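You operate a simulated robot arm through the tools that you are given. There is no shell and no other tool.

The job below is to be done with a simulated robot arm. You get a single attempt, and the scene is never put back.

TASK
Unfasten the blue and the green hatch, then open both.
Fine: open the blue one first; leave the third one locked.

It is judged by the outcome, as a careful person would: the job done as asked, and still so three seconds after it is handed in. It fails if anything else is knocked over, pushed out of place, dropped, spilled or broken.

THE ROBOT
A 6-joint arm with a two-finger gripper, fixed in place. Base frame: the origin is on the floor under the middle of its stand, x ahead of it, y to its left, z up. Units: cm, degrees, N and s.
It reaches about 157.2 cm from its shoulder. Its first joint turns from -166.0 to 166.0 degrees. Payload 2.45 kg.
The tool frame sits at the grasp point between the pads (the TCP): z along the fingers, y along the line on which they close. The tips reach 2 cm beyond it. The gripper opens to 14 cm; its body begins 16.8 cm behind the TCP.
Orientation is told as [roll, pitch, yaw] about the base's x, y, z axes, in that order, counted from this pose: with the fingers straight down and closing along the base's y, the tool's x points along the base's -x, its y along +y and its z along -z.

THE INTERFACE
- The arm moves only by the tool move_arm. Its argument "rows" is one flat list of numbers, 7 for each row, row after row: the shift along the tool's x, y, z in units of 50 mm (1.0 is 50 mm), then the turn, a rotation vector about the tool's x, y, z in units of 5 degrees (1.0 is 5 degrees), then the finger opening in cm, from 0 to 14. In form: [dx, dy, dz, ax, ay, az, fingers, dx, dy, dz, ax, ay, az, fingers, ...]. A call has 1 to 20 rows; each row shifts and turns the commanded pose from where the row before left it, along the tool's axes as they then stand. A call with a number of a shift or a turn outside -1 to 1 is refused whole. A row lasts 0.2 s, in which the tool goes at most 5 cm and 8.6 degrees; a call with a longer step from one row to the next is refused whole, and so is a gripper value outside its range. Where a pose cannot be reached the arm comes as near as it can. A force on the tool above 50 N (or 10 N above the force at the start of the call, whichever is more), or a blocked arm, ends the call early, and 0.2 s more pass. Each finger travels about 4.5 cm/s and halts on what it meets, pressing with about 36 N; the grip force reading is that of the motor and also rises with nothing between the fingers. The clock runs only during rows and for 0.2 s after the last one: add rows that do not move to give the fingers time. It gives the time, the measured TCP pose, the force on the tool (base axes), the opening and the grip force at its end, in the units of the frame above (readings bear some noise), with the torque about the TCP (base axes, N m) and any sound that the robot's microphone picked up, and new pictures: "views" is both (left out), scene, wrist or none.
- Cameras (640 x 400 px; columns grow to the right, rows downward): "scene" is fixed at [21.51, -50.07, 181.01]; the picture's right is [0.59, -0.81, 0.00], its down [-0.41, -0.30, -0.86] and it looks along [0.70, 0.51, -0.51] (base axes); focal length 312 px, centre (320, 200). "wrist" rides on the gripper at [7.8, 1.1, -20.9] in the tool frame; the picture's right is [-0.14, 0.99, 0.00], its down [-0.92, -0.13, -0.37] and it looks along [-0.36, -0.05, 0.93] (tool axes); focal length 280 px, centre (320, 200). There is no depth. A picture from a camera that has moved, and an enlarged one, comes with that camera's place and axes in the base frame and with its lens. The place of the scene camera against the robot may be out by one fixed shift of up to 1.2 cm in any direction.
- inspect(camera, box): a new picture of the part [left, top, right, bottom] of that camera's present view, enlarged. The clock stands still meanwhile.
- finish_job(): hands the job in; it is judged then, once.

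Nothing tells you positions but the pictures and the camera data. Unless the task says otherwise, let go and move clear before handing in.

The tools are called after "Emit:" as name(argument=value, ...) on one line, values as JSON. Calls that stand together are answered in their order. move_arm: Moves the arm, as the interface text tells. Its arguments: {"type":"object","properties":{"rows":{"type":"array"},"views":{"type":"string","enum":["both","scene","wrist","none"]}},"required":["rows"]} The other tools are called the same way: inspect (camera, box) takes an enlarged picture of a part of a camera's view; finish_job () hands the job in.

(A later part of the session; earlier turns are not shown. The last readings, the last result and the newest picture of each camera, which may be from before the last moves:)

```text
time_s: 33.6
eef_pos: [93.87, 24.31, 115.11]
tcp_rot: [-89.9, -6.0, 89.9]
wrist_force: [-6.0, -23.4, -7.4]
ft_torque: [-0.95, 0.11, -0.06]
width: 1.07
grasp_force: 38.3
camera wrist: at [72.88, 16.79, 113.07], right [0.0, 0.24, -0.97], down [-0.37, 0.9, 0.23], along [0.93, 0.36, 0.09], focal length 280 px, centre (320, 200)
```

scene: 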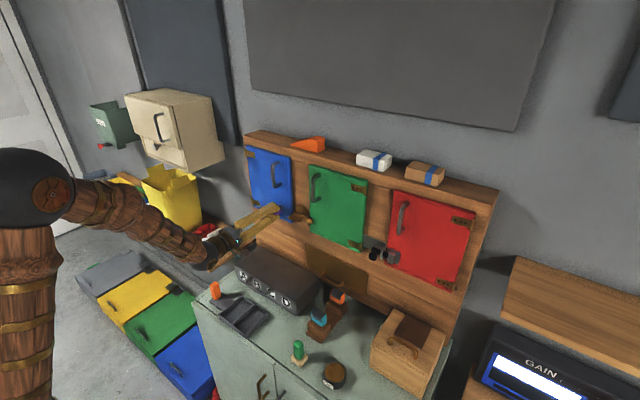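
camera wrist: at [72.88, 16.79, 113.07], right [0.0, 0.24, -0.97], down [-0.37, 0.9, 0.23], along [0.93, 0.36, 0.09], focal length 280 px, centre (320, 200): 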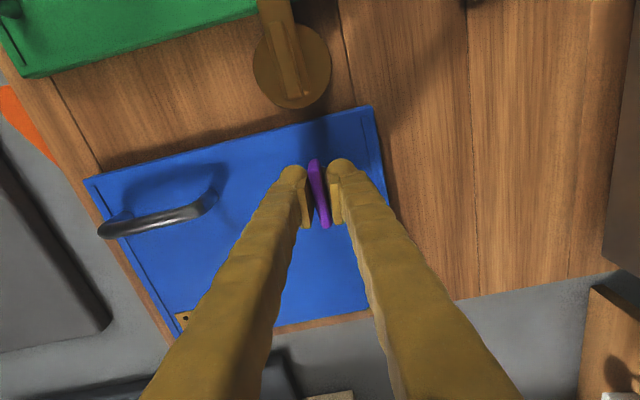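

The stop is there at 90° (torque rises, plate no longer follows), so the blue key is fully turned. I undo the last 6°, release, and back off; the gripper is then in the right roll for the horizontal grip of the brown button.

Emit:
move_arm(rows=[0, 0, 0, 0, 0, -0.6, 0.5, 0, 0, 0, 0, 0, -0.6, 0.5, 0, 0, 0, 0, 0, 0, 4, 0, 0, 0, 0, 0, 0, 4, 0, 0, 0, 0, 0, 0, 4, 0, 0, -0.5, 0, 0, 0, 4, 0, 0, -0.5, 0, 0, 0, 4, 0, 0, -0.5, 0, 0, 0, 4, 0, 0, -0.5, 0, 0, 0, 4, 0, 0, 0, 0, 0, 0, 4], views="both")

Emit:
inspect(camera="scene", box=[240, 175, 336, 235])

Emit:
inspect(camera="wrist", box=[220, 20, 420, 145])

```text
time_s: 35.8
eef_pos: [83.75, 24.38, 115.02]
tcp_rot: [-90.0, -0.2, 90.0]
wrist_force: [0.1, -0.5, 0.5]
ft_torque: [0.01, 0.01, -0.06]
width: 3.99
grasp_force: 0.1
camera wrist: at [62.75, 16.63, 113.91], right [0.0, 0.14, -0.99], down [-0.37, 0.92, 0.13], along [0.93, 0.36, 0.05], focal length 280 px, centre (320, 200)
```

scene: 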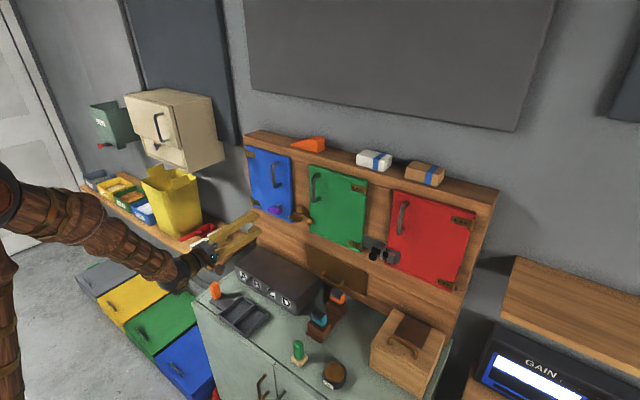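
wrist: 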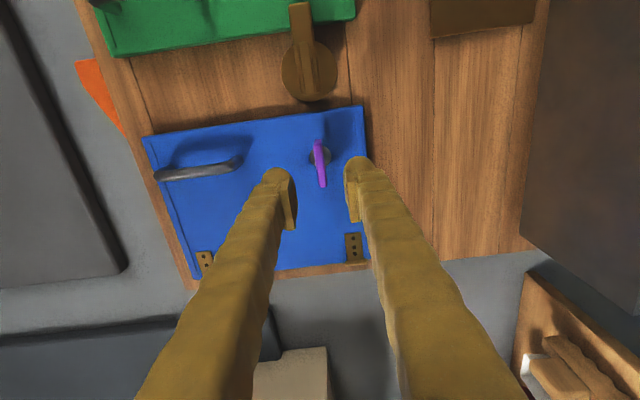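

```text
6.67 times, centred on (288, 205) of scene
camera zoom: at [21.51, -50.07, 181.01], right [0.59, -0.81, 0.0], down [-0.41, -0.3, -0.86], along [0.7, 0.51, -0.51], focal length 2082 px, centre (533, 167)
```

zoom: 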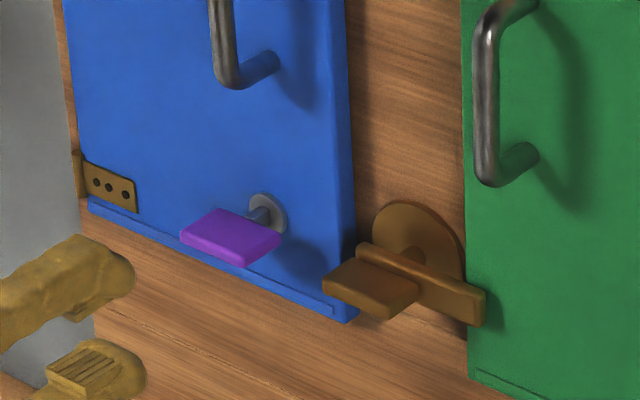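

```text
3.20 times, centred on (320, 82) of wrist
camera zoom: at [62.75, 16.63, 113.91], right [0.0, 0.14, -0.99], down [-0.37, 0.92, 0.13], along [0.93, 0.36, 0.05], focal length 897 px, centre (320, 576)
```

zoom: 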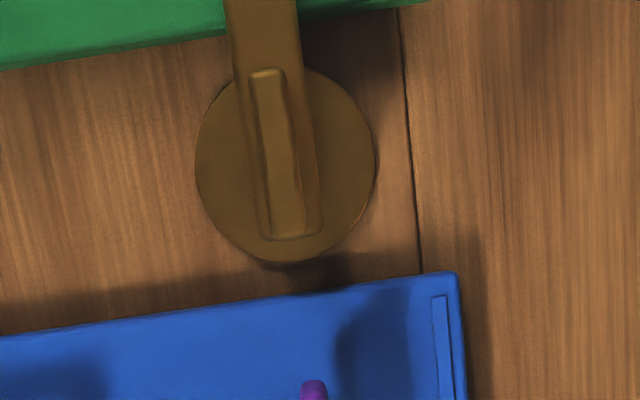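

The purple key now lies flat and stays there. I shift over in front of the brown button (y≈14.4) while staying back at x≈84, and look again.

Emit:
move_arm(rows=[0.5, 0, 0, 0, 0, 0, 4, 0.5, 0, 0, 0, 0, 0, 4, 0.5, 0, 0, 0, 0, 0, 4, 0.5, 0, 0, 0, 0, 0, 4, 0, 0, 0, 0, 0, 0, 4], views="both")

Emit:
inspect(camera="wrist", box=[220, 90, 420, 215])

```text
time_s: 37.0
eef_pos: [83.93, 14.37, 115.0]
tcp_rot: [-89.9, -0.2, 89.9]
wrist_force: [-0.4, -0.3, -1.1]
ft_torque: [0.0, -0.01, 0.0]
width: 3.96
grasp_force: 0.1
camera wrist: at [62.92, 6.6, 113.98], right [0.0, 0.14, -0.99], down [-0.37, 0.92, 0.13], along [0.93, 0.36, 0.05], focal length 280 px, centre (320, 200)
```

scene: 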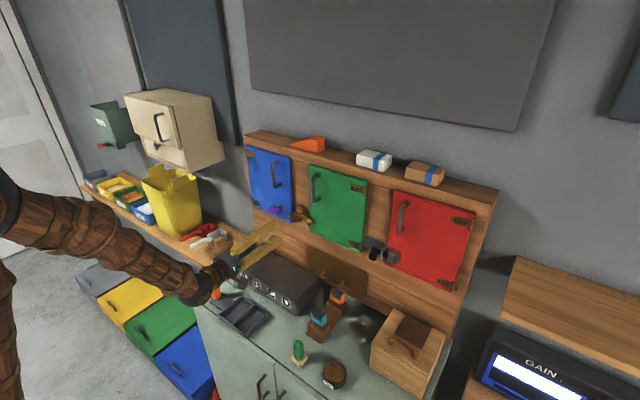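
wrist: 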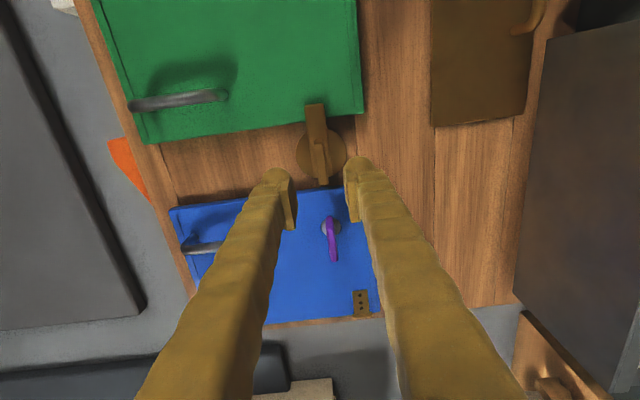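

```text
3.20 times, centred on (320, 152) of wrist
camera zoom: at [62.92, 6.6, 113.98], right [0.0, 0.14, -0.99], down [-0.37, 0.92, 0.13], along [0.93, 0.36, 0.05], focal length 897 px, centre (320, 352)
```

zoom: 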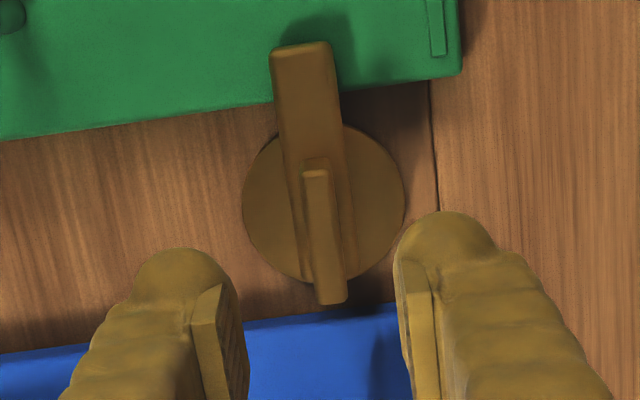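

The button's pivot reads (y 14.2, z 114.9), straight ahead of the gripper. I advance until the pads straddle the thin grip, stopping short of the bar behind it.

Emit:
move_arm(rows=[0.03, 0, 0.45, 0, 0, 0, 4, 0, 0, 0.45, 0, 0, 0, 4, 0, 0, 0.4, 0, 0, 0, 4, 0, 0, 0.3, 0, 0, 0, 4, 0, 0, 0.28, 0, 0, 0, 4, 0, 0, 0, 0, 0, 0, 4], views="both")

Emit:
inspect(camera="wrist", box=[220, 90, 420, 215])

Emit:
inspect(camera="scene", box=[240, 175, 336, 235])

```text
time_s: 38.4
eef_pos: [93.21, 14.27, 115.05]
tcp_rot: [-90.0, -0.2, 89.9]
wrist_force: [0.1, -0.2, 0.5]
ft_torque: [0.0, -0.01, -0.02]
width: 4.0
grasp_force: 0.1
camera wrist: at [72.29, 6.57, 113.88], right [0.0, 0.14, -0.99], down [-0.37, 0.92, 0.13], along [0.93, 0.36, 0.05], focal length 280 px, centre (320, 200)
```

scene: 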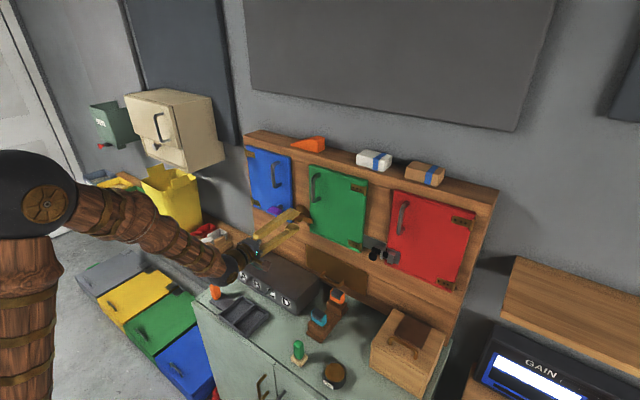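
wrist: 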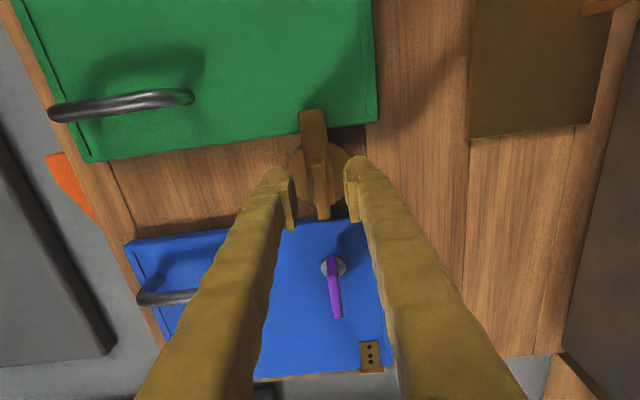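

```text
3.20 times, centred on (320, 152) of wrist
camera zoom: at [72.29, 6.57, 113.88], right [0.0, 0.14, -0.99], down [-0.37, 0.92, 0.13], along [0.93, 0.36, 0.05], focal length 897 px, centre (320, 352)
```

zoom: 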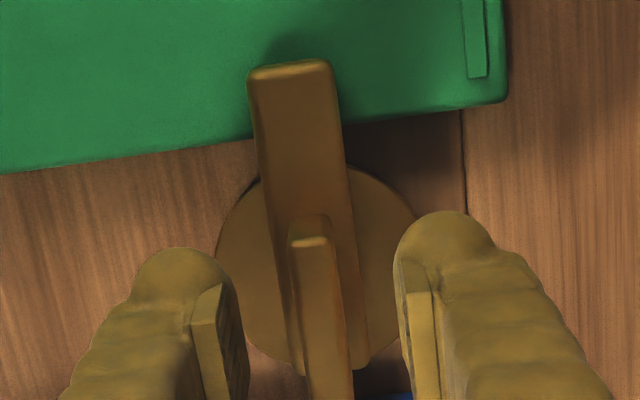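

```text
6.67 times, centred on (288, 205) of scene
camera zoom: at [21.51, -50.07, 181.01], right [0.59, -0.81, 0.0], down [-0.41, -0.3, -0.86], along [0.7, 0.51, -0.51], focal length 2082 px, centre (533, 167)
```

zoom: 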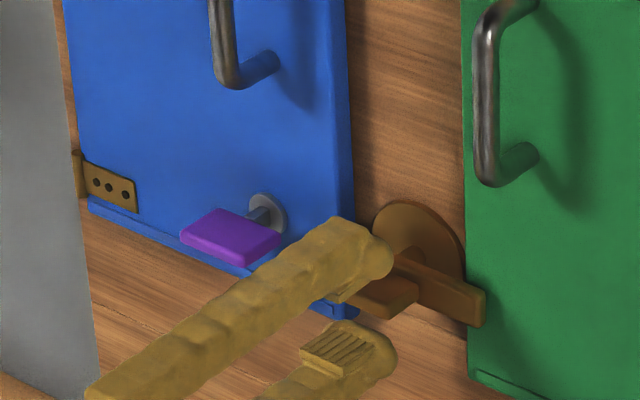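

The grip sits between the pads and the tips are short of the bar. I close on it.

Emit:
move_arm(rows=[0, 0, 0, 0, 0, 0, 2.5, 0, 0, 0, 0, 0, 0, 0.6, 0, 0, 0, 0, 0, 0, 0.6, 0, 0, 0, 0, 0, 0, 0.6, 0, 0, 0, 0, 0, 0, 0.6], views="wrist")

Emit:
inspect(camera="scene", box=[240, 175, 336, 235])

```text
time_s: 39.6
eef_pos: [93.26, 14.32, 114.93]
tcp_rot: [-90.0, -0.1, 89.9]
wrist_force: [4.2, 0.6, 0.3]
ft_torque: [0.05, 0.01, -0.02]
width: 1.1
grasp_force: 38.1
camera wrist: at [72.28, 6.57, 113.87], right [0.0, 0.14, -0.99], down [-0.37, 0.92, 0.13], along [0.93, 0.36, 0.05], focal length 280 px, centre (320, 200)
```

wrist: 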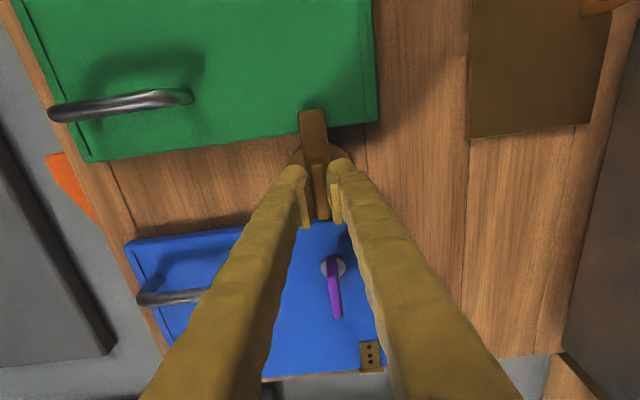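

```text
6.67 times, centred on (288, 205) of scene
camera zoom: at [21.51, -50.07, 181.01], right [0.59, -0.81, 0.0], down [-0.41, -0.3, -0.86], along [0.7, 0.51, -0.51], focal length 2082 px, centre (533, 167)
```

zoom: 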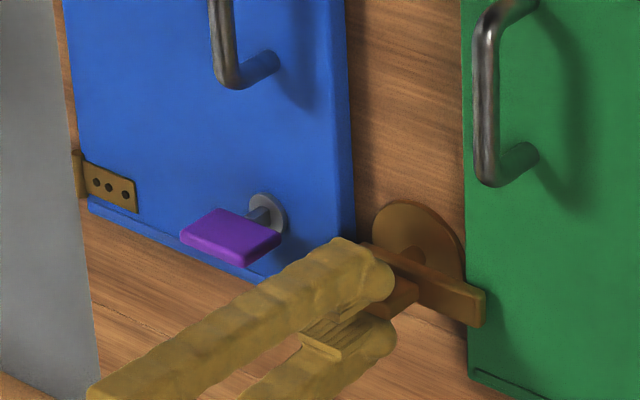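

I have a good grip (1.1 cm, 38 N). I try turning it positive first, so the long arm would end up hanging down and stay clear.

Emit:
move_arm(rows=[0, 0, 0, 0, 0, 0.7, 0.6, 0, 0, 0, 0, 0, 0.7, 0.6, 0, 0, 0, 0, 0, 0.7, 0.6, 0, 0, 0, 0, 0, 0, 0.6], views="wrist")

```text
time_s: 40.6
eef_pos: [93.21, 14.33, 114.92]
tcp_rot: [-89.9, -10.6, 89.9]
wrist_force: [15.6, 10.8, -11.7]
ft_torque: [-0.03, 0.11, 0.18]
width: 1.1
grasp_force: 37.7
camera wrist: at [72.28, 6.89, 112.47], right [0.0, 0.32, -0.95], down [-0.37, 0.88, 0.3], along [0.93, 0.35, 0.12], focal length 280 px, centre (320, 200)
```

wrist: 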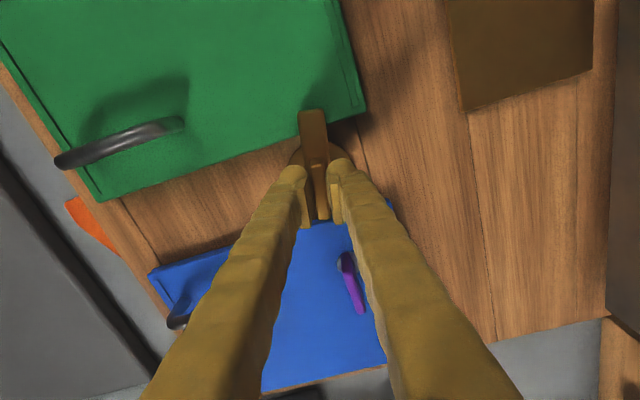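

It follows freely in the positive sense (no torque about x). I continue in steps with tiny corrections along the felt side force.

Emit:
move_arm(rows=[-0.016, 0.023, 0.02, 0, 0, 0.6, 0.6, 0, 0, 0, 0, 0, 0.7, 0.6, 0, 0, 0, 0, 0, 0.7, 0.6, 0, 0, 0, 0, 0, 0.7, 0.6, 0, 0, 0, 0, 0, 0, 0.6], views="none")

```text
time_s: 41.8
eef_pos: [93.25, 14.22, 114.93]
tcp_rot: [-89.9, -24.1, 89.8]
wrist_force: [-30.9, -7.6, -13.7]
ft_torque: [-0.01, 0.15, -0.07]
width: 1.11
grasp_force: 37.7
```

Emit:
move_arm(rows=[0.012, 0.012, -0.015, 0, 0, 0.3, 0.6, 0, 0, 0, 0, 0, 0.7, 0.6, 0, 0, 0, 0, 0, 0.7, 0.6, 0, 0, 0, 0, 0, 0, 0.6], views="wrist")

```text
time_s: 42.8
eef_pos: [93.24, 14.36, 114.88]
tcp_rot: [-90.0, -32.7, 89.9]
wrist_force: [26.8, -5.4, -4.4]
ft_torque: [0.01, 0.09, -0.09]
width: 1.08
grasp_force: 38.6
camera wrist: at [72.39, 8.45, 109.74], right [0.0, 0.65, -0.76], down [-0.37, 0.71, 0.6], along [0.93, 0.28, 0.24], focal length 280 px, centre (320, 200)
```

wrist: 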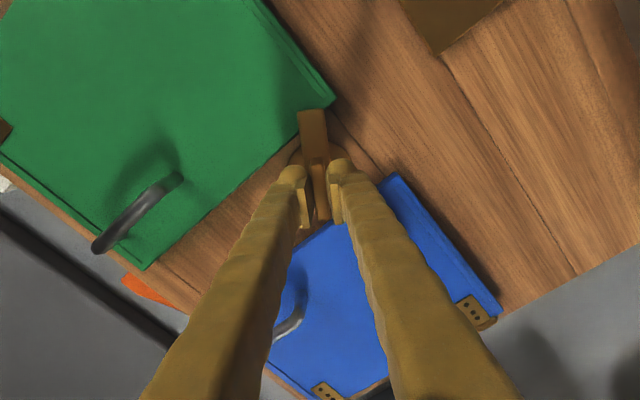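

The button is about 33° round. I trim the pull along x by half a millimetre and keep turning.

Emit:
move_arm(rows=[0, 0, 0.007, 0, 0, 0.7, 0.6, 0, 0, 0, 0, 0, 0.7, 0.6, 0, 0, 0, 0, 0, 0.7, 0.6, 0, 0, 0, 0, 0, 0, 0.6], views="none")

Emit:
move_arm(rows=[0, 0, 0, 0, 0, 0.7, 0.6, 0, 0, 0, 0, 0, 0.7, 0.6, 0, 0, 0, 0, 0, 0.7, 0.6, 0, 0, 0, 0, 0, 0, 0.6], views="wrist")

```text
time_s: 43.8
eef_pos: [93.36, 14.43, 114.84]
tcp_rot: [-90.0, -43.1, 89.9]
wrist_force: [30.7, 6.5, -4.4]
ft_torque: [0.01, -0.04, 0.08]
width: 1.08
grasp_force: 37.9
```

```text
time_s: 44.8
eef_pos: [93.32, 14.39, 114.94]
tcp_rot: [-90.0, -53.6, 89.9]
wrist_force: [16.3, 20.0, -4.5]
ft_torque: [0.01, -0.01, 0.22]
width: 1.12
grasp_force: 38.1
camera wrist: at [72.34, 10.68, 107.93], right [0.0, 0.88, -0.48], down [-0.37, 0.44, 0.82], along [0.93, 0.18, 0.32], focal length 280 px, centre (320, 200)
```

wrist: 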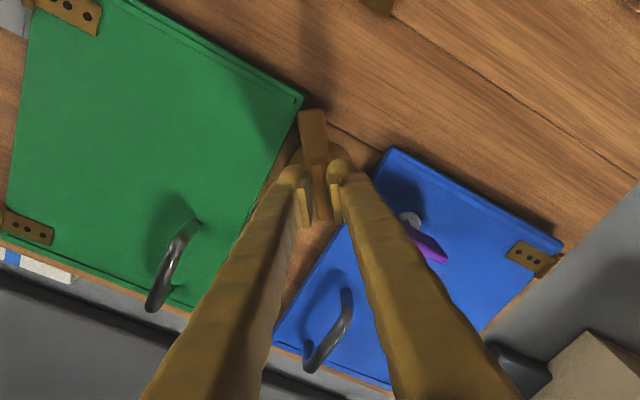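

54° round and following. I correct slightly toward +y and go on.

Emit:
move_arm(rows=[-0.015, 0.02, 0, 0, 0, 0.7, 0.6, 0, 0, 0, 0, 0, 0.7, 0.6, 0, 0, 0, 0, 0, 0.7, 0.6, 0, 0, 0, 0, 0, 0, 0.6], views="none")

Emit:
move_arm(rows=[0, 0, 0, 0, 0, 0.7, 0.6, 0, 0, 0, 0, 0, 0.7, 0.6, 0, 0, 0, 0, 0, 0.7, 0.6, 0, 0, 0, 0, 0, 0, 0.6], views="wrist")

```text
time_s: 45.8
eef_pos: [93.34, 14.32, 114.92]
tcp_rot: [-89.9, -64.1, 89.7]
wrist_force: [17.7, 6.3, -7.0]
ft_torque: [0.03, 0.09, 0.05]
width: 1.1
grasp_force: 38.2
```

```text
time_s: 46.8
eef_pos: [93.22, 14.38, 114.86]
tcp_rot: [-89.6, -74.6, 89.5]
wrist_force: [-18.3, 6.8, -11.8]
ft_torque: [-0.01, 0.15, 0.05]
width: 1.09
grasp_force: 37.8
camera wrist: at [72.32, 13.48, 107.03], right [0.0, 0.99, -0.13], down [-0.37, 0.12, 0.92], along [0.93, 0.05, 0.36], focal length 280 px, centre (320, 200)
```

wrist: 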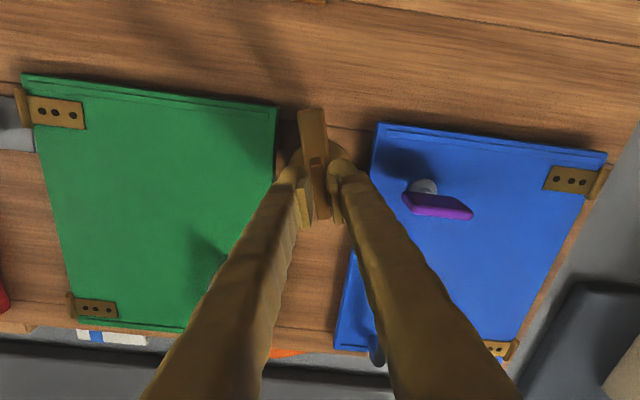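

The bar is already clear of green. I finish to 90° so it hangs straight down between the hatches.

Emit:
move_arm(rows=[0, 0.01, -0.004, 0, 0, 0.7, 0.6, 0, 0, 0, 0, 0, 0.7, 0.6, 0, 0, 0, 0, 0, 0.7, 0.6, 0, 0, 0, 0, 0, 0.5, 0.6, 0, 0, 0, 0, 0, 0.4, 0.6, 0, 0, 0, 0, 0, 0, 0.6], views="wrist")

Emit:
inspect(camera="scene", box=[240, 175, 336, 235])

```text
time_s: 48.2
eef_pos: [93.31, 14.45, 114.88]
tcp_rot: [-85.5, -89.6, 85.4]
wrist_force: [-8.0, 2.8, -17.5]
ft_torque: [0.0, 0.15, 0.05]
width: 1.11
grasp_force: 38.3
camera wrist: at [72.34, 15.59, 107.01], right [0.0, 0.99, 0.13], down [-0.37, -0.12, 0.92], along [0.93, -0.05, 0.36], focal length 280 px, centre (320, 200)
```

wrist: 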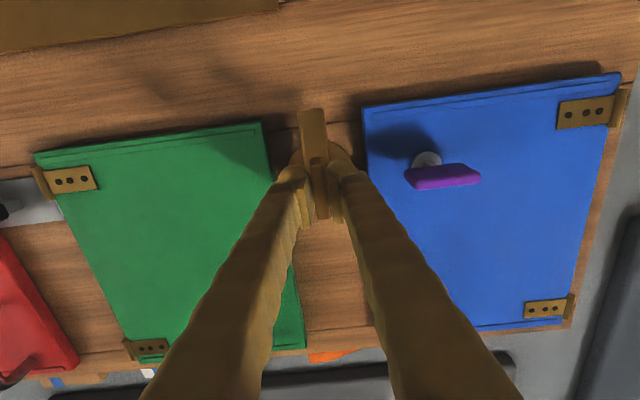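

```text
6.67 times, centred on (288, 205) of scene
camera zoom: at [21.51, -50.07, 181.01], right [0.59, -0.81, 0.0], down [-0.41, -0.3, -0.86], along [0.7, 0.51, -0.51], focal length 2082 px, centre (533, 167)
```

zoom: 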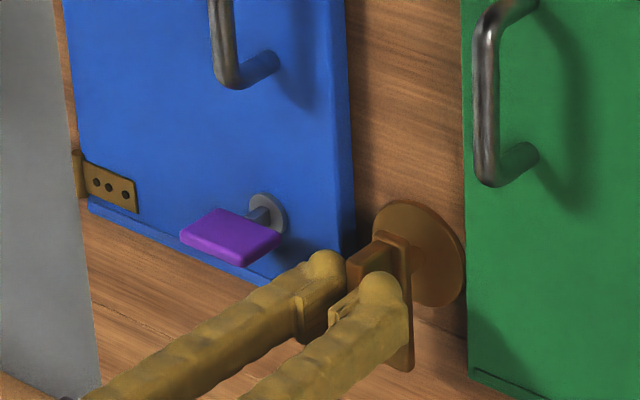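

The bar now hangs straight down, clear of both hatches. I release and back off, then look at the blue handle.

Emit:
move_arm(rows=[0, 0, 0, 0, 0, 0, 3.5, 0, 0, 0, 0, 0, 0, 3.5, 0, 0, 0, 0, 0, 0, 3.5, 0, 0, -0.5, 0, 0, 0, 3.5, 0, 0, -0.6, 0, 0, 0, 3.5, 0, 0, -0.8, 0, 0, 0, 3.5, 0, 0, -0.8, 0, 0, 0, 3.5, 0, 0, 0, 0, 0, 0, 3.5], views="both")

Emit:
inspect(camera="scene", box=[240, 140, 336, 200])

Emit:
inspect(camera="scene", box=[240, 175, 336, 235])

```text
time_s: 50.0
eef_pos: [79.78, 14.44, 114.57]
tcp_rot: [-87.0, -89.6, 86.9]
wrist_force: [0.5, -0.3, -0.2]
ft_torque: [0.0, -0.03, -0.02]
width: 3.51
grasp_force: 0.1
camera wrist: at [58.78, 15.52, 106.85], right [0.0, 0.99, 0.13], down [-0.37, -0.12, 0.92], along [0.93, -0.05, 0.37], focal length 280 px, centre (320, 200)
```

scene: 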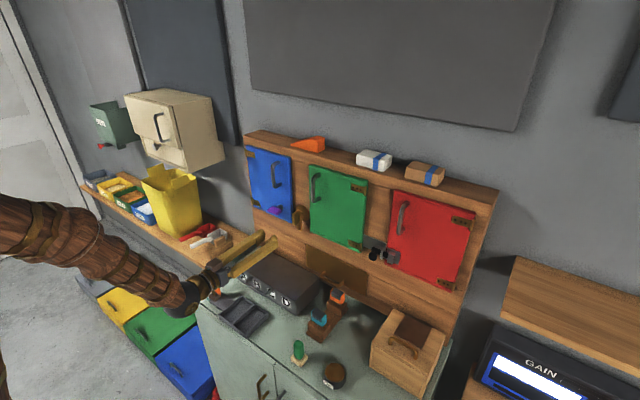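
wrist: 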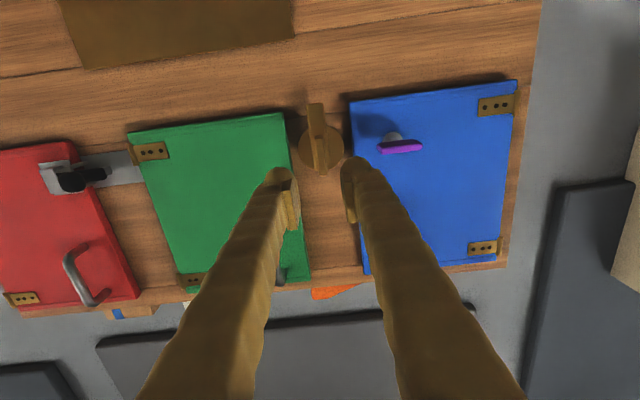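

```text
6.67 times, centred on (288, 170) of scene
camera zoom: at [21.51, -50.07, 181.01], right [0.59, -0.81, 0.0], down [-0.41, -0.3, -0.86], along [0.7, 0.51, -0.51], focal length 2082 px, centre (533, 400)
```

zoom: 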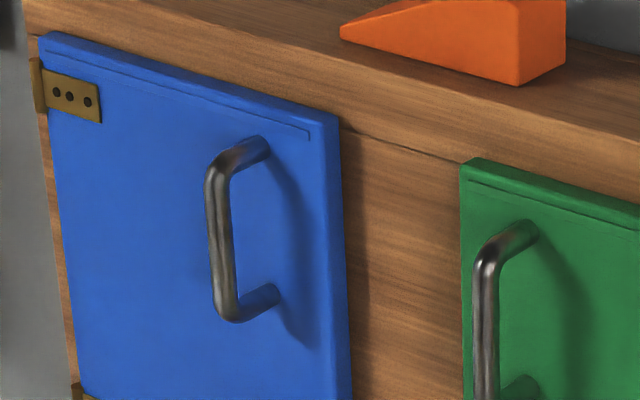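

```text
6.67 times, centred on (288, 205) of scene
camera zoom: at [21.51, -50.07, 181.01], right [0.59, -0.81, 0.0], down [-0.41, -0.3, -0.86], along [0.7, 0.51, -0.51], focal length 2082 px, centre (533, 167)
```

zoom: 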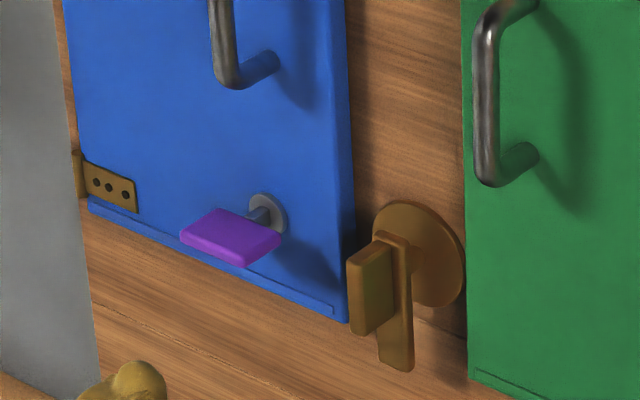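

Both fasteners are undone: the purple key lies flat and the brown bar hangs vertical. Blue's handle is a vertical bar near (93.7, 23.6, 131); I move in front of it and roll the gripper back to camera-on-top, where the wrist has room both ways.

Emit:
move_arm(rows=[-0.82, 0.46, 0, 0, 0, 0, 6, -0.82, 0.46, 0, 0, 0, 0, 6, -0.82, 0.46, 0, 0, 0, 0, 6, -0.82, 0.46, 0, 0, 0, 0, 6, 0, 0, 0, 0, 0, -1, 6, 0, 0, 0, 0, 0, -1, 6, 0, 0, 0, 0, 0, -1, 6, 0, 0, 0, 0, 0, -1, 6, 0, 0, 0, 0, 0, -1, 6, 0, 0, 0, 0, 0, -1, 6, 0, 0, 0, 0, 0, -1, 6, 0, 0, 0, 0, 0, -1, 6, 0, 0, 0, 0, 0, -1, 6, 0, 0, 0, 0, 0, -1, 6, 0, 0, 0, 0, 0, -1, 6, 0, 0, 0, 0, 0, -1, 6, 0, 0, 0, 0, 0, -1, 6, 0, 0, 0, 0, 0, -1, 6, 0, 0, 0, 0, 0, -1, 6, 0, 0, 0, 0, 0, -1, 6], views="none")

Emit:
move_arm(rows=[0, 0, 0, 0, 0, -1, 6, 0, 0, 0, 0, 0, -1, 6, 0, 0, 0, 0, 0, -1, 6, 0, 0, 0, 0, 0, -1, 6, 0, 0, 0, 0, 0, -1, 6, 0, 0, 0, 0, 0, -1, 6, 0, 0, 0, 0, 0, -1, 6, 0, 0, 0, 0, 0, -1, 6, 0, 0, 0, 0, 0, -1, 6, 0, 0, 0, 0, 0, -1, 6, 0, 0, 0, 0, 0, -1, 6, 0, 0, 0, 0, 0, -1, 6, 0, 0, 0, 0, 0, -1, 6, 0, 0, 0, 0, 0, -1, 6, 0, 0, 0, 0, 0, -1, 6, 0, 0, 0, 0, 0, -1, 6, 0, 0, 0, 0, 0, -1, 6, 0, 0, 0, 0, 0, -1, 6, 0, 0, 0, 0, 0, -1, 6, 0, 0, 0, 0, 0, -0.9, 6], views="both")

Emit:
inspect(camera="wrist", box=[220, 90, 420, 215])

```text
time_s: 54.2
eef_pos: [79.67, 23.93, 131.1]
tcp_rot: [-90.0, -9.5, 89.9]
wrist_force: [0.4, -0.3, -0.2]
ft_torque: [0.0, 0.0, 0.01]
width: 6.03
grasp_force: 0.1
```

```text
time_s: 58.4
eef_pos: [79.65, 23.85, 131.24]
tcp_rot: [-49.0, 90.0, 130.9]
wrist_force: [0.2, 0.4, 0.7]
ft_torque: [-0.02, -0.02, -0.06]
width: 6.0
grasp_force: 0.0
camera wrist: at [58.73, 22.84, 139.03], right [0.0, -0.99, -0.14], down [-0.37, 0.13, -0.92], along [0.93, 0.05, -0.37], focal length 280 px, centre (320, 200)
```

scene: 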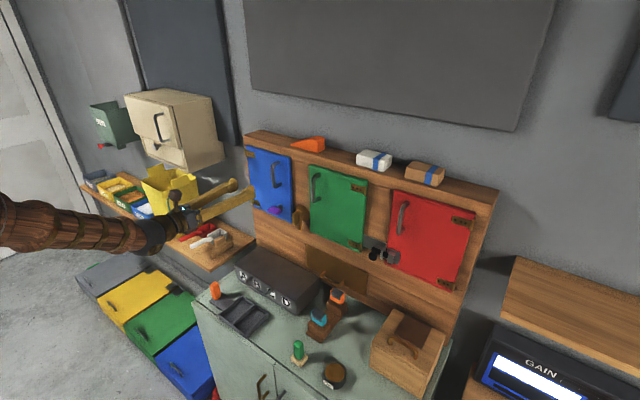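
wrist: 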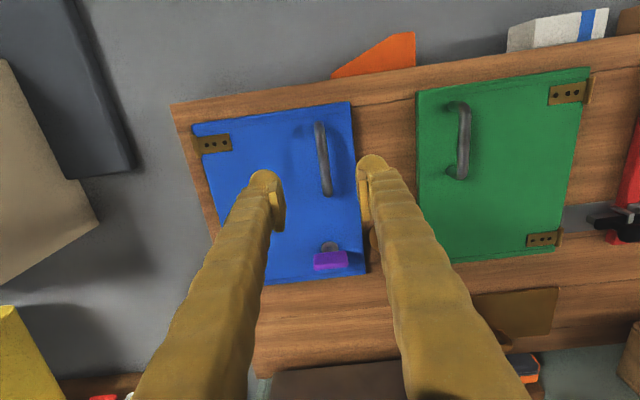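

```text
3.20 times, centred on (320, 152) of wrist
camera zoom: at [58.73, 22.84, 139.03], right [0.0, -0.99, -0.14], down [-0.37, 0.13, -0.92], along [0.93, 0.05, -0.37], focal length 897 px, centre (320, 352)
```

zoom: 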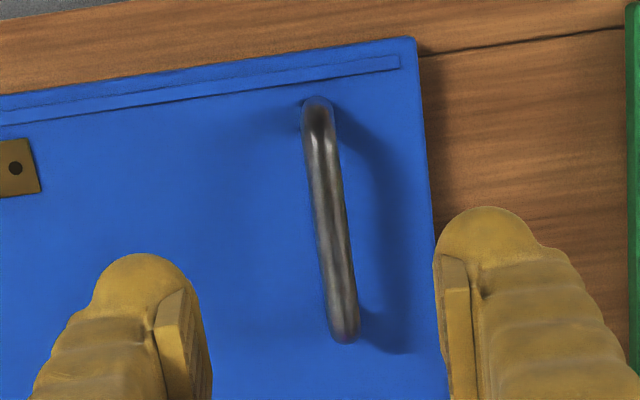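

The handle bar is at about (93.7, 23.5) spanning z≈126–135. I advance so the bar sits between the pads near the finger tips, leaving clearance to the hatch face.

Emit:
move_arm(rows=[-0.12, 0.07, 0.45, 0, 0, 0, 5, 0, 0, 0.5, 0, 0, 0, 5, 0, 0, 0.5, 0, 0, 0, 5, 0, 0, 0.5, 0, 0, 0, 5, 0, 0, 0.4, 0, 0, 0, 5, 0, 0, 0.26, 0, 0, 0, 5, 0, 0, 0, 0, 0, 0, 5], views="both")

Emit:
inspect(camera="scene", box=[240, 140, 336, 200])

Emit:
inspect(camera="wrist", box=[220, 90, 420, 215])

```text
time_s: 60.0
eef_pos: [92.91, 23.54, 130.51]
tcp_rot: [-71.1, 89.9, 108.7]
wrist_force: [-0.1, 0.3, -0.4]
ft_torque: [0.01, -0.01, 0.01]
width: 5.0
grasp_force: 0.0
camera wrist: at [71.92, 22.49, 138.27], right [0.0, -0.99, -0.14], down [-0.37, 0.13, -0.92], along [0.93, 0.05, -0.37], focal length 280 px, centre (320, 200)
```

scene: 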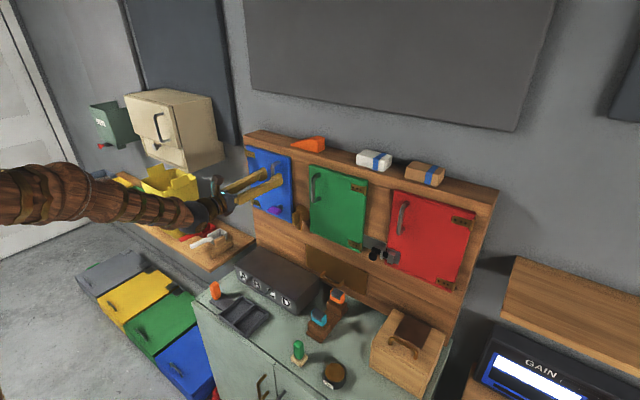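
wrist: 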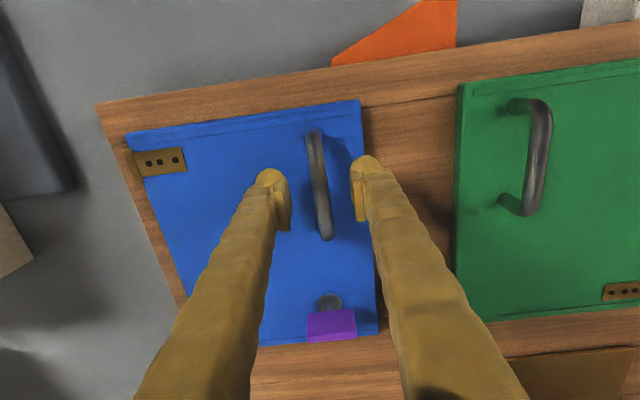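

```text
6.67 times, centred on (288, 170) of scene
camera zoom: at [21.51, -50.07, 181.01], right [0.59, -0.81, 0.0], down [-0.41, -0.3, -0.86], along [0.7, 0.51, -0.51], focal length 2082 px, centre (533, 400)
```

zoom: 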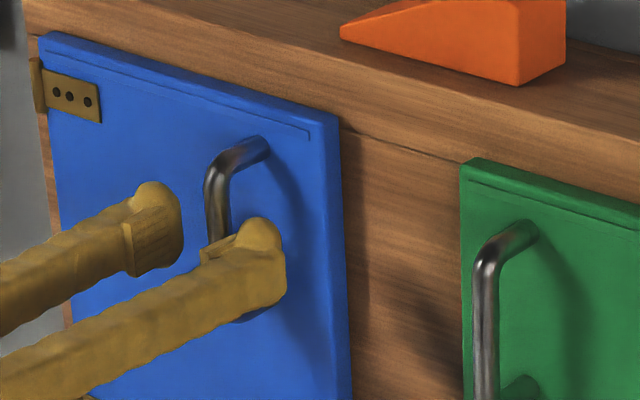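

```text
3.20 times, centred on (320, 152) of wrist
camera zoom: at [71.92, 22.49, 138.27], right [0.0, -0.99, -0.14], down [-0.37, 0.13, -0.92], along [0.93, 0.05, -0.37], focal length 897 px, centre (320, 352)
```

zoom: 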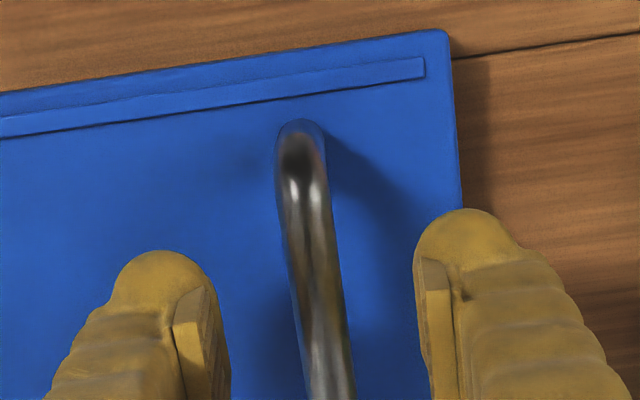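

The bar is centred between the fingers with the tips off the hatch face. I close on it.

Emit:
move_arm(rows=[0, 0, 0, 0, 0, 0, 3, 0, 0, 0, 0, 0, 0, 0.5, 0, 0, 0, 0, 0, 0, 0.5, 0, 0, 0, 0, 0, 0, 0.5, 0, 0, 0, 0, 0, 0, 0.5], views="both")

Emit:
inspect(camera="scene", box=[240, 140, 336, 200])

```text
time_s: 61.2
eef_pos: [92.8, 23.47, 130.51]
tcp_rot: [-72.6, 89.8, 107.1]
wrist_force: [-11.9, -5.8, -0.7]
ft_torque: [-0.02, 0.13, -0.1]
width: 0.74
grasp_force: 35.2
camera wrist: at [71.87, 22.47, 138.28], right [0.0, -0.99, -0.14], down [-0.37, 0.13, -0.92], along [0.93, 0.05, -0.37], focal length 280 px, centre (320, 200)
```

scene: 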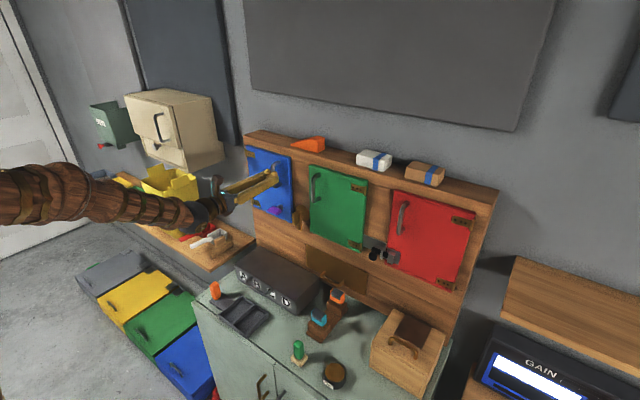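
wrist: 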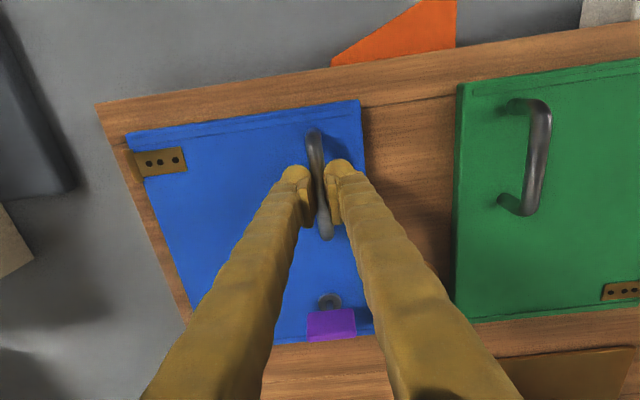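

```text
6.67 times, centred on (288, 170) of scene
camera zoom: at [21.51, -50.07, 181.01], right [0.59, -0.81, 0.0], down [-0.41, -0.3, -0.86], along [0.7, 0.51, -0.51], focal length 2082 px, centre (533, 400)
```

zoom: 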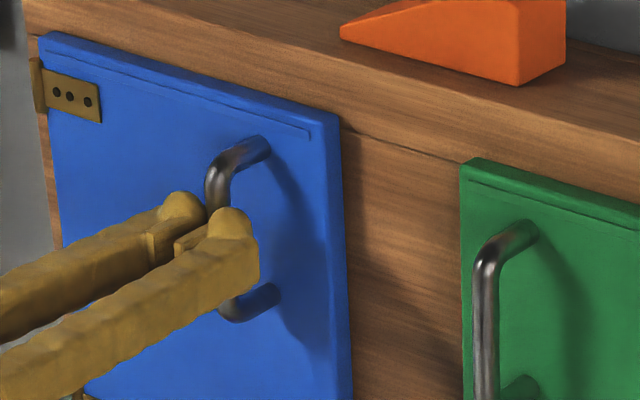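

The opening reads only 0.74 on a ~1.2 cm bar with a push away, so I'm pinching just its front edge. I open a bit, go 0.9 cm deeper, and close again.

Emit:
move_arm(rows=[0, 0, 0, 0, 0, 0, 3, 0, 0, 0, 0, 0, 0, 3, 0, 0, 0.1, 0, 0, 0, 3, 0, 0, 0.08, 0, 0, 0, 3, 0, 0, 0, 0, 0, 0, 1, 0, 0, 0, 0, 0, 0, 0.5, 0, 0, 0, 0, 0, 0, 0.5, 0, 0, 0, 0, 0, 0, 0.5], views="none")

Emit:
inspect(camera="scene", box=[240, 140, 336, 200])

```text
time_s: 63.0
eef_pos: [93.73, 23.45, 130.64]
tcp_rot: [-92.6, 89.9, 87.4]
wrist_force: [0.0, 3.0, 2.7]
ft_torque: [-0.85, -0.05, 0.06]
width: 1.3
grasp_force: 39.5
```

```text
6.67 times, centred on (288, 170) of scene
camera zoom: at [21.51, -50.07, 181.01], right [0.59, -0.81, 0.0], down [-0.41, -0.3, -0.86], along [0.7, 0.51, -0.51], focal length 2082 px, centre (533, 400)
```

zoom: 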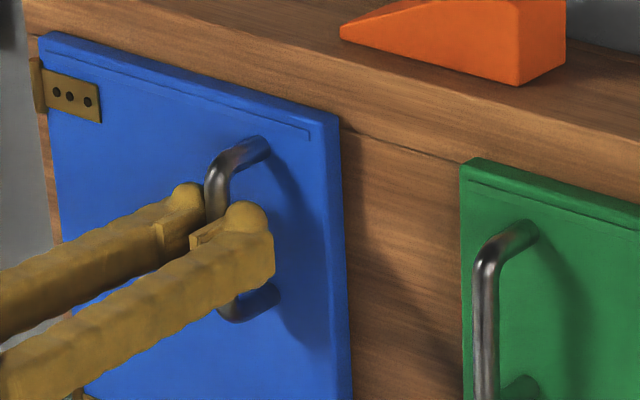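

Now it's a solid grip (1.3 cm, 39.5 N). I start a gentle pull along the hinge arc, about 5°, to test that blue is free.

Emit:
move_arm(rows=[0, -0.018, -0.076, -0.25, 0, 0, 0.5, 0, -0.018, -0.076, -0.25, 0, 0, 0.5, 0, -0.018, -0.076, -0.25, 0, 0, 0.5, 0, -0.018, -0.076, -0.25, 0, 0, 0.5, 0, 0, 0, 0, 0, 0, 0.5], views="both")

```text
time_s: 64.2
eef_pos: [92.15, 24.09, 130.53]
tcp_rot: [-46.4, 89.9, 128.5]
wrist_force: [8.4, 22.9, 2.3]
ft_torque: [-0.87, 0.03, 0.27]
width: 1.25
grasp_force: 39.8
camera wrist: at [71.26, 24.81, 138.38], right [-0.09, -0.99, -0.14], down [-0.36, 0.16, -0.92], along [0.93, -0.03, -0.37], focal length 280 px, centre (320, 200)
```

scene: 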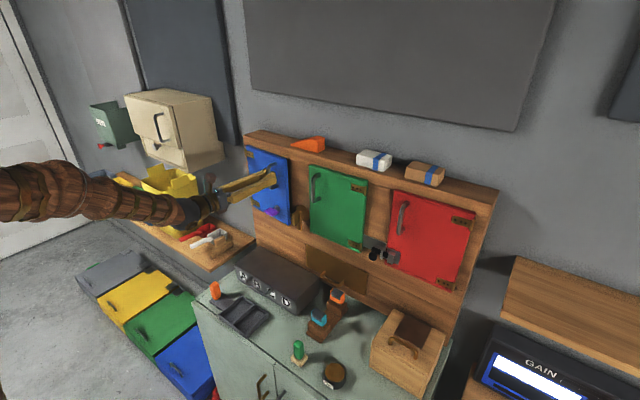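
wrist: 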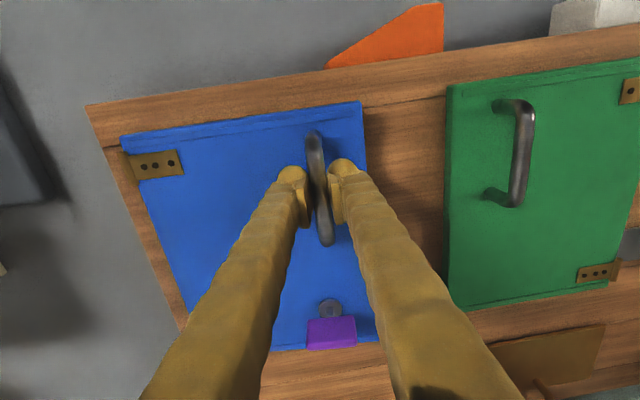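

Blue is moving: the gap opens and the handle came about 1.6 cm out. I correct a little toward +y (the side force) and continue along the arc.

Emit:
move_arm(rows=[0, -0.05, 0, 0, 0, 0, 0.5, 0, -0.105, -0.3, -1, 0, 0, 0.5, 0, 0, 0, 0, 0, 0, 0.5], views="none")

```text
time_s: 65.0
eef_pos: [90.74, 24.6, 130.55]
tcp_rot: [-66.5, 89.9, 103.3]
wrist_force: [-11.1, -22.2, -2.1]
ft_torque: [-0.83, 0.26, -0.25]
width: 1.28
grasp_force: 39.2
```

Emit:
move_arm(rows=[0, 0.03, 0, 0, 0, 0, 0.5, 0, -0.085, -0.3, -1, 0, 0, 0.5, 0, 0, 0, 0, 0, 0, 0.5], views="none")

Emit:
move_arm(rows=[0, -0.085, -0.3, -1, 0, 0, 0.5, 0, 0, 0, 0, 0, 0, 0.5], views="none")

```text
time_s: 65.8
eef_pos: [89.37, 25.32, 130.52]
tcp_rot: [-61.6, 90.0, 103.2]
wrist_force: [-1.4, -2.1, 3.8]
ft_torque: [-0.88, 0.15, 0.01]
width: 1.24
grasp_force: 39.4
```

```text
time_s: 66.4
eef_pos: [88.14, 26.35, 130.54]
tcp_rot: [-74.6, 90.0, 85.5]
wrist_force: [21.9, 34.0, 8.8]
ft_torque: [-0.81, 0.31, 0.42]
width: 1.28
grasp_force: 39.1
```

The measured points fit a hinge near (99.1, 40.8). I use that arc, trim toward the hinge, and continue.

Emit:
move_arm(rows=[0, -0.045, 0, 0, 0, 0, 0.5, 0, -0.105, -0.3, -1, 0, 0, 0.5, 0, 0, 0, 0, 0, 0, 0.5], views="none")

Emit:
move_arm(rows=[0, -0.1, -0.3, -1, 0, 0, 0.5, 0, 0, 0, 0, 0, 0, 0.5], views="both")

```text
time_s: 67.2
eef_pos: [86.98, 27.2, 130.47]
tcp_rot: [-108.6, 89.9, 46.3]
wrist_force: [21.1, 27.2, 22.4]
ft_torque: [-0.83, 0.19, 0.32]
width: 1.27
grasp_force: 39.3
```

```text
time_s: 67.8
eef_pos: [85.77, 28.25, 130.48]
tcp_rot: [-75.4, 90.0, 74.6]
wrist_force: [22.1, 22.2, 25.1]
ft_torque: [-0.77, 0.27, 0.32]
width: 1.26
grasp_force: 39.2
camera wrist: at [67.12, 37.93, 138.32], right [-0.5, -0.86, -0.14], down [-0.25, 0.3, -0.92], along [0.83, -0.42, -0.37], focal length 280 px, centre (320, 200)
```

scene: 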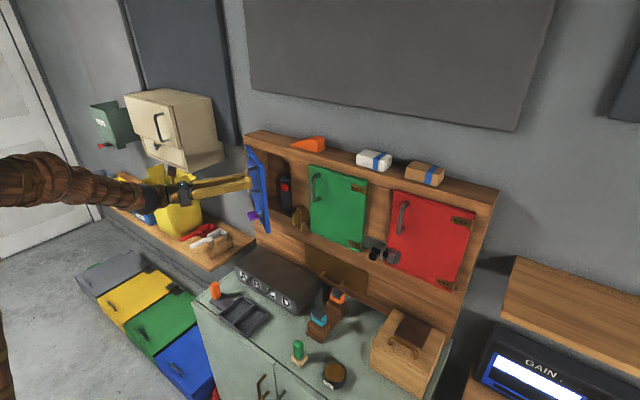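
wrist: 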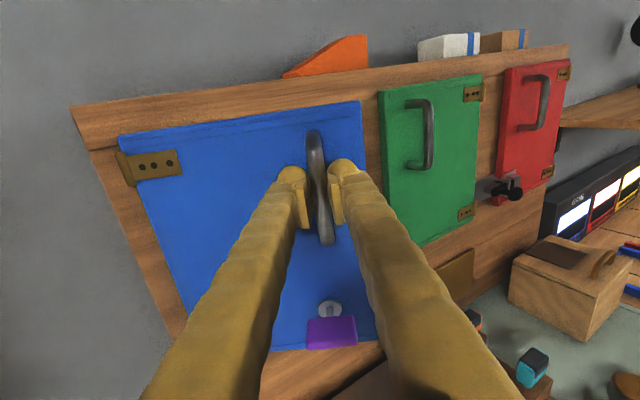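

Blue is about 30° open and I can see an item inside the cupboard that I must keep away from. I trim for the small side and vertical forces and continue the arc.

Emit:
move_arm(rows=[0.03, -0.04, 0, 0, 0, 0, 0.5, 0, -0.105, -0.3, -1, 0, 0, 0.5, 0, -0.105, -0.3, -1, 0, 0, 0.5, 0, 0, 0, 0, 0, 0, 0.5], views="none")

```text
time_s: 69.0
eef_pos: [83.74, 30.8, 130.58]
tcp_rot: [17.0, 89.8, 156.7]
wrist_force: [-2.7, -1.4, -1.2]
ft_torque: [0.65, -0.57, -0.03]
width: 1.25
grasp_force: 39.4
stopped in row 4: the force on the tool passed its limit at 53 N (the readings are from after the stop); the commanded pose is now the measured one
```

The forces have settled at zero after that brief stop, and the measured point matches the arc (about 40° open). I continue with smaller, slower steps.

Emit:
move_arm(rows=[0, -0.05, -0.15, -0.5, 0, 0, 0.5, 0, -0.05, -0.15, -0.5, 0, 0, 0.5, 0, -0.05, -0.15, -0.5, 0, 0, 0.5, 0, -0.05, -0.15, -0.5, 0, 0, 0.5, 0, 0, 0, 0, 0, 0, 0.5], views="both")

```text
time_s: 70.2
eef_pos: [82.27, 33.73, 130.59]
tcp_rot: [32.1, 89.7, 161.6]
wrist_force: [-39.2, -19.6, -7.6]
ft_torque: [0.66, -0.64, -0.46]
width: 1.3
grasp_force: 39.4
camera wrist: at [68.14, 49.09, 138.41], right [-0.76, -0.63, -0.13], down [-0.14, 0.37, -0.92], along [0.63, -0.68, -0.37], focal length 280 px, centre (320, 200)
```

scene: 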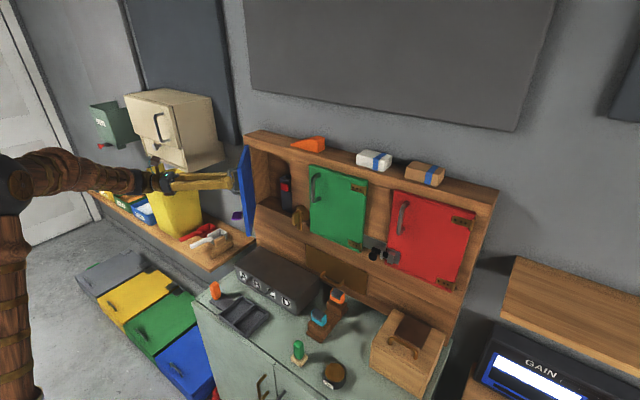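
wrist: 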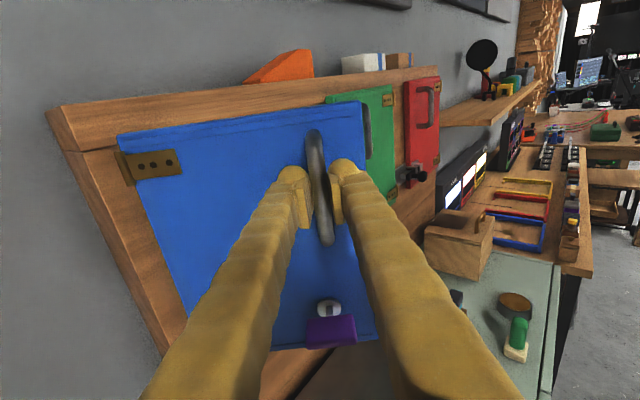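

Blue is ~50° open; the outward radial push says I'm slightly too near the hinge, so I trim back. I also note the cream cabinet at y≳71, x≳86, so I'll limit how far I swing the gripper body that way.

Emit:
move_arm(rows=[0, 0.045, 0, 0, 0, 0, 0.5, 0, -0.05, -0.15, -0.5, 0, 0, 0.5, 0, -0.05, -0.15, -0.5, 0, 0, 0.5, 0, 0, 0, 0, 0, 0, 0.5], views="none")

```text
time_s: 71.2
eef_pos: [81.73, 35.02, 130.56]
tcp_rot: [34.5, 89.8, 159.3]
wrist_force: [10.0, 4.6, 1.0]
ft_torque: [0.54, -0.69, 0.07]
width: 1.26
grasp_force: 39.5
```

Emit:
move_arm(rows=[0, -0.05, -0.15, -0.5, 0, 0, 0.5, 0, -0.05, -0.15, -0.5, 0, 0, 0.5, 0, 0, 0, 0, 0, 0, 0.5], views="none")

Emit:
move_arm(rows=[0, -0.05, -0.15, -0.5, 0, 0, 0.5, 0, -0.05, -0.15, -0.5, 0, 0, 0.5, 0, 0, 0, 0, 0, 0, 0.5], views="both")

```text
time_s: 72.0
eef_pos: [81.31, 36.56, 130.61]
tcp_rot: [40.5, 89.9, 160.1]
wrist_force: [40.2, 13.1, 15.4]
ft_torque: [0.17, -0.93, 0.38]
width: 1.31
grasp_force: 39.5
```

```text
time_s: 72.8
eef_pos: [81.02, 38.08, 130.59]
tcp_rot: [49.8, 89.7, 164.4]
wrist_force: [38.4, 8.1, 16.5]
ft_torque: [0.15, -0.91, 0.33]
width: 1.31
grasp_force: 39.3
camera wrist: at [71.25, 56.68, 138.36], right [-0.9, -0.41, -0.13], down [-0.04, 0.39, -0.92], along [0.43, -0.82, -0.37], focal length 280 px, centre (320, 200)
```

scene: 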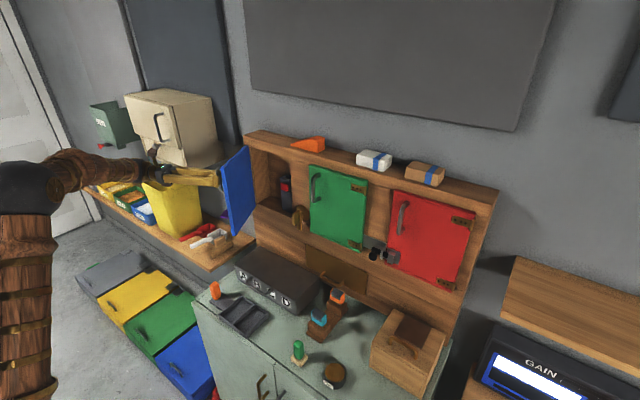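
wrist: 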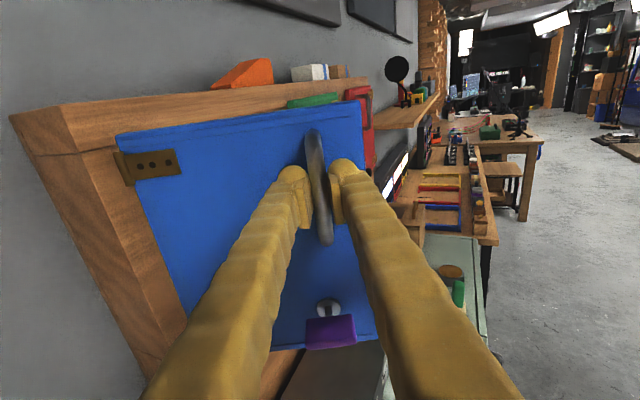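

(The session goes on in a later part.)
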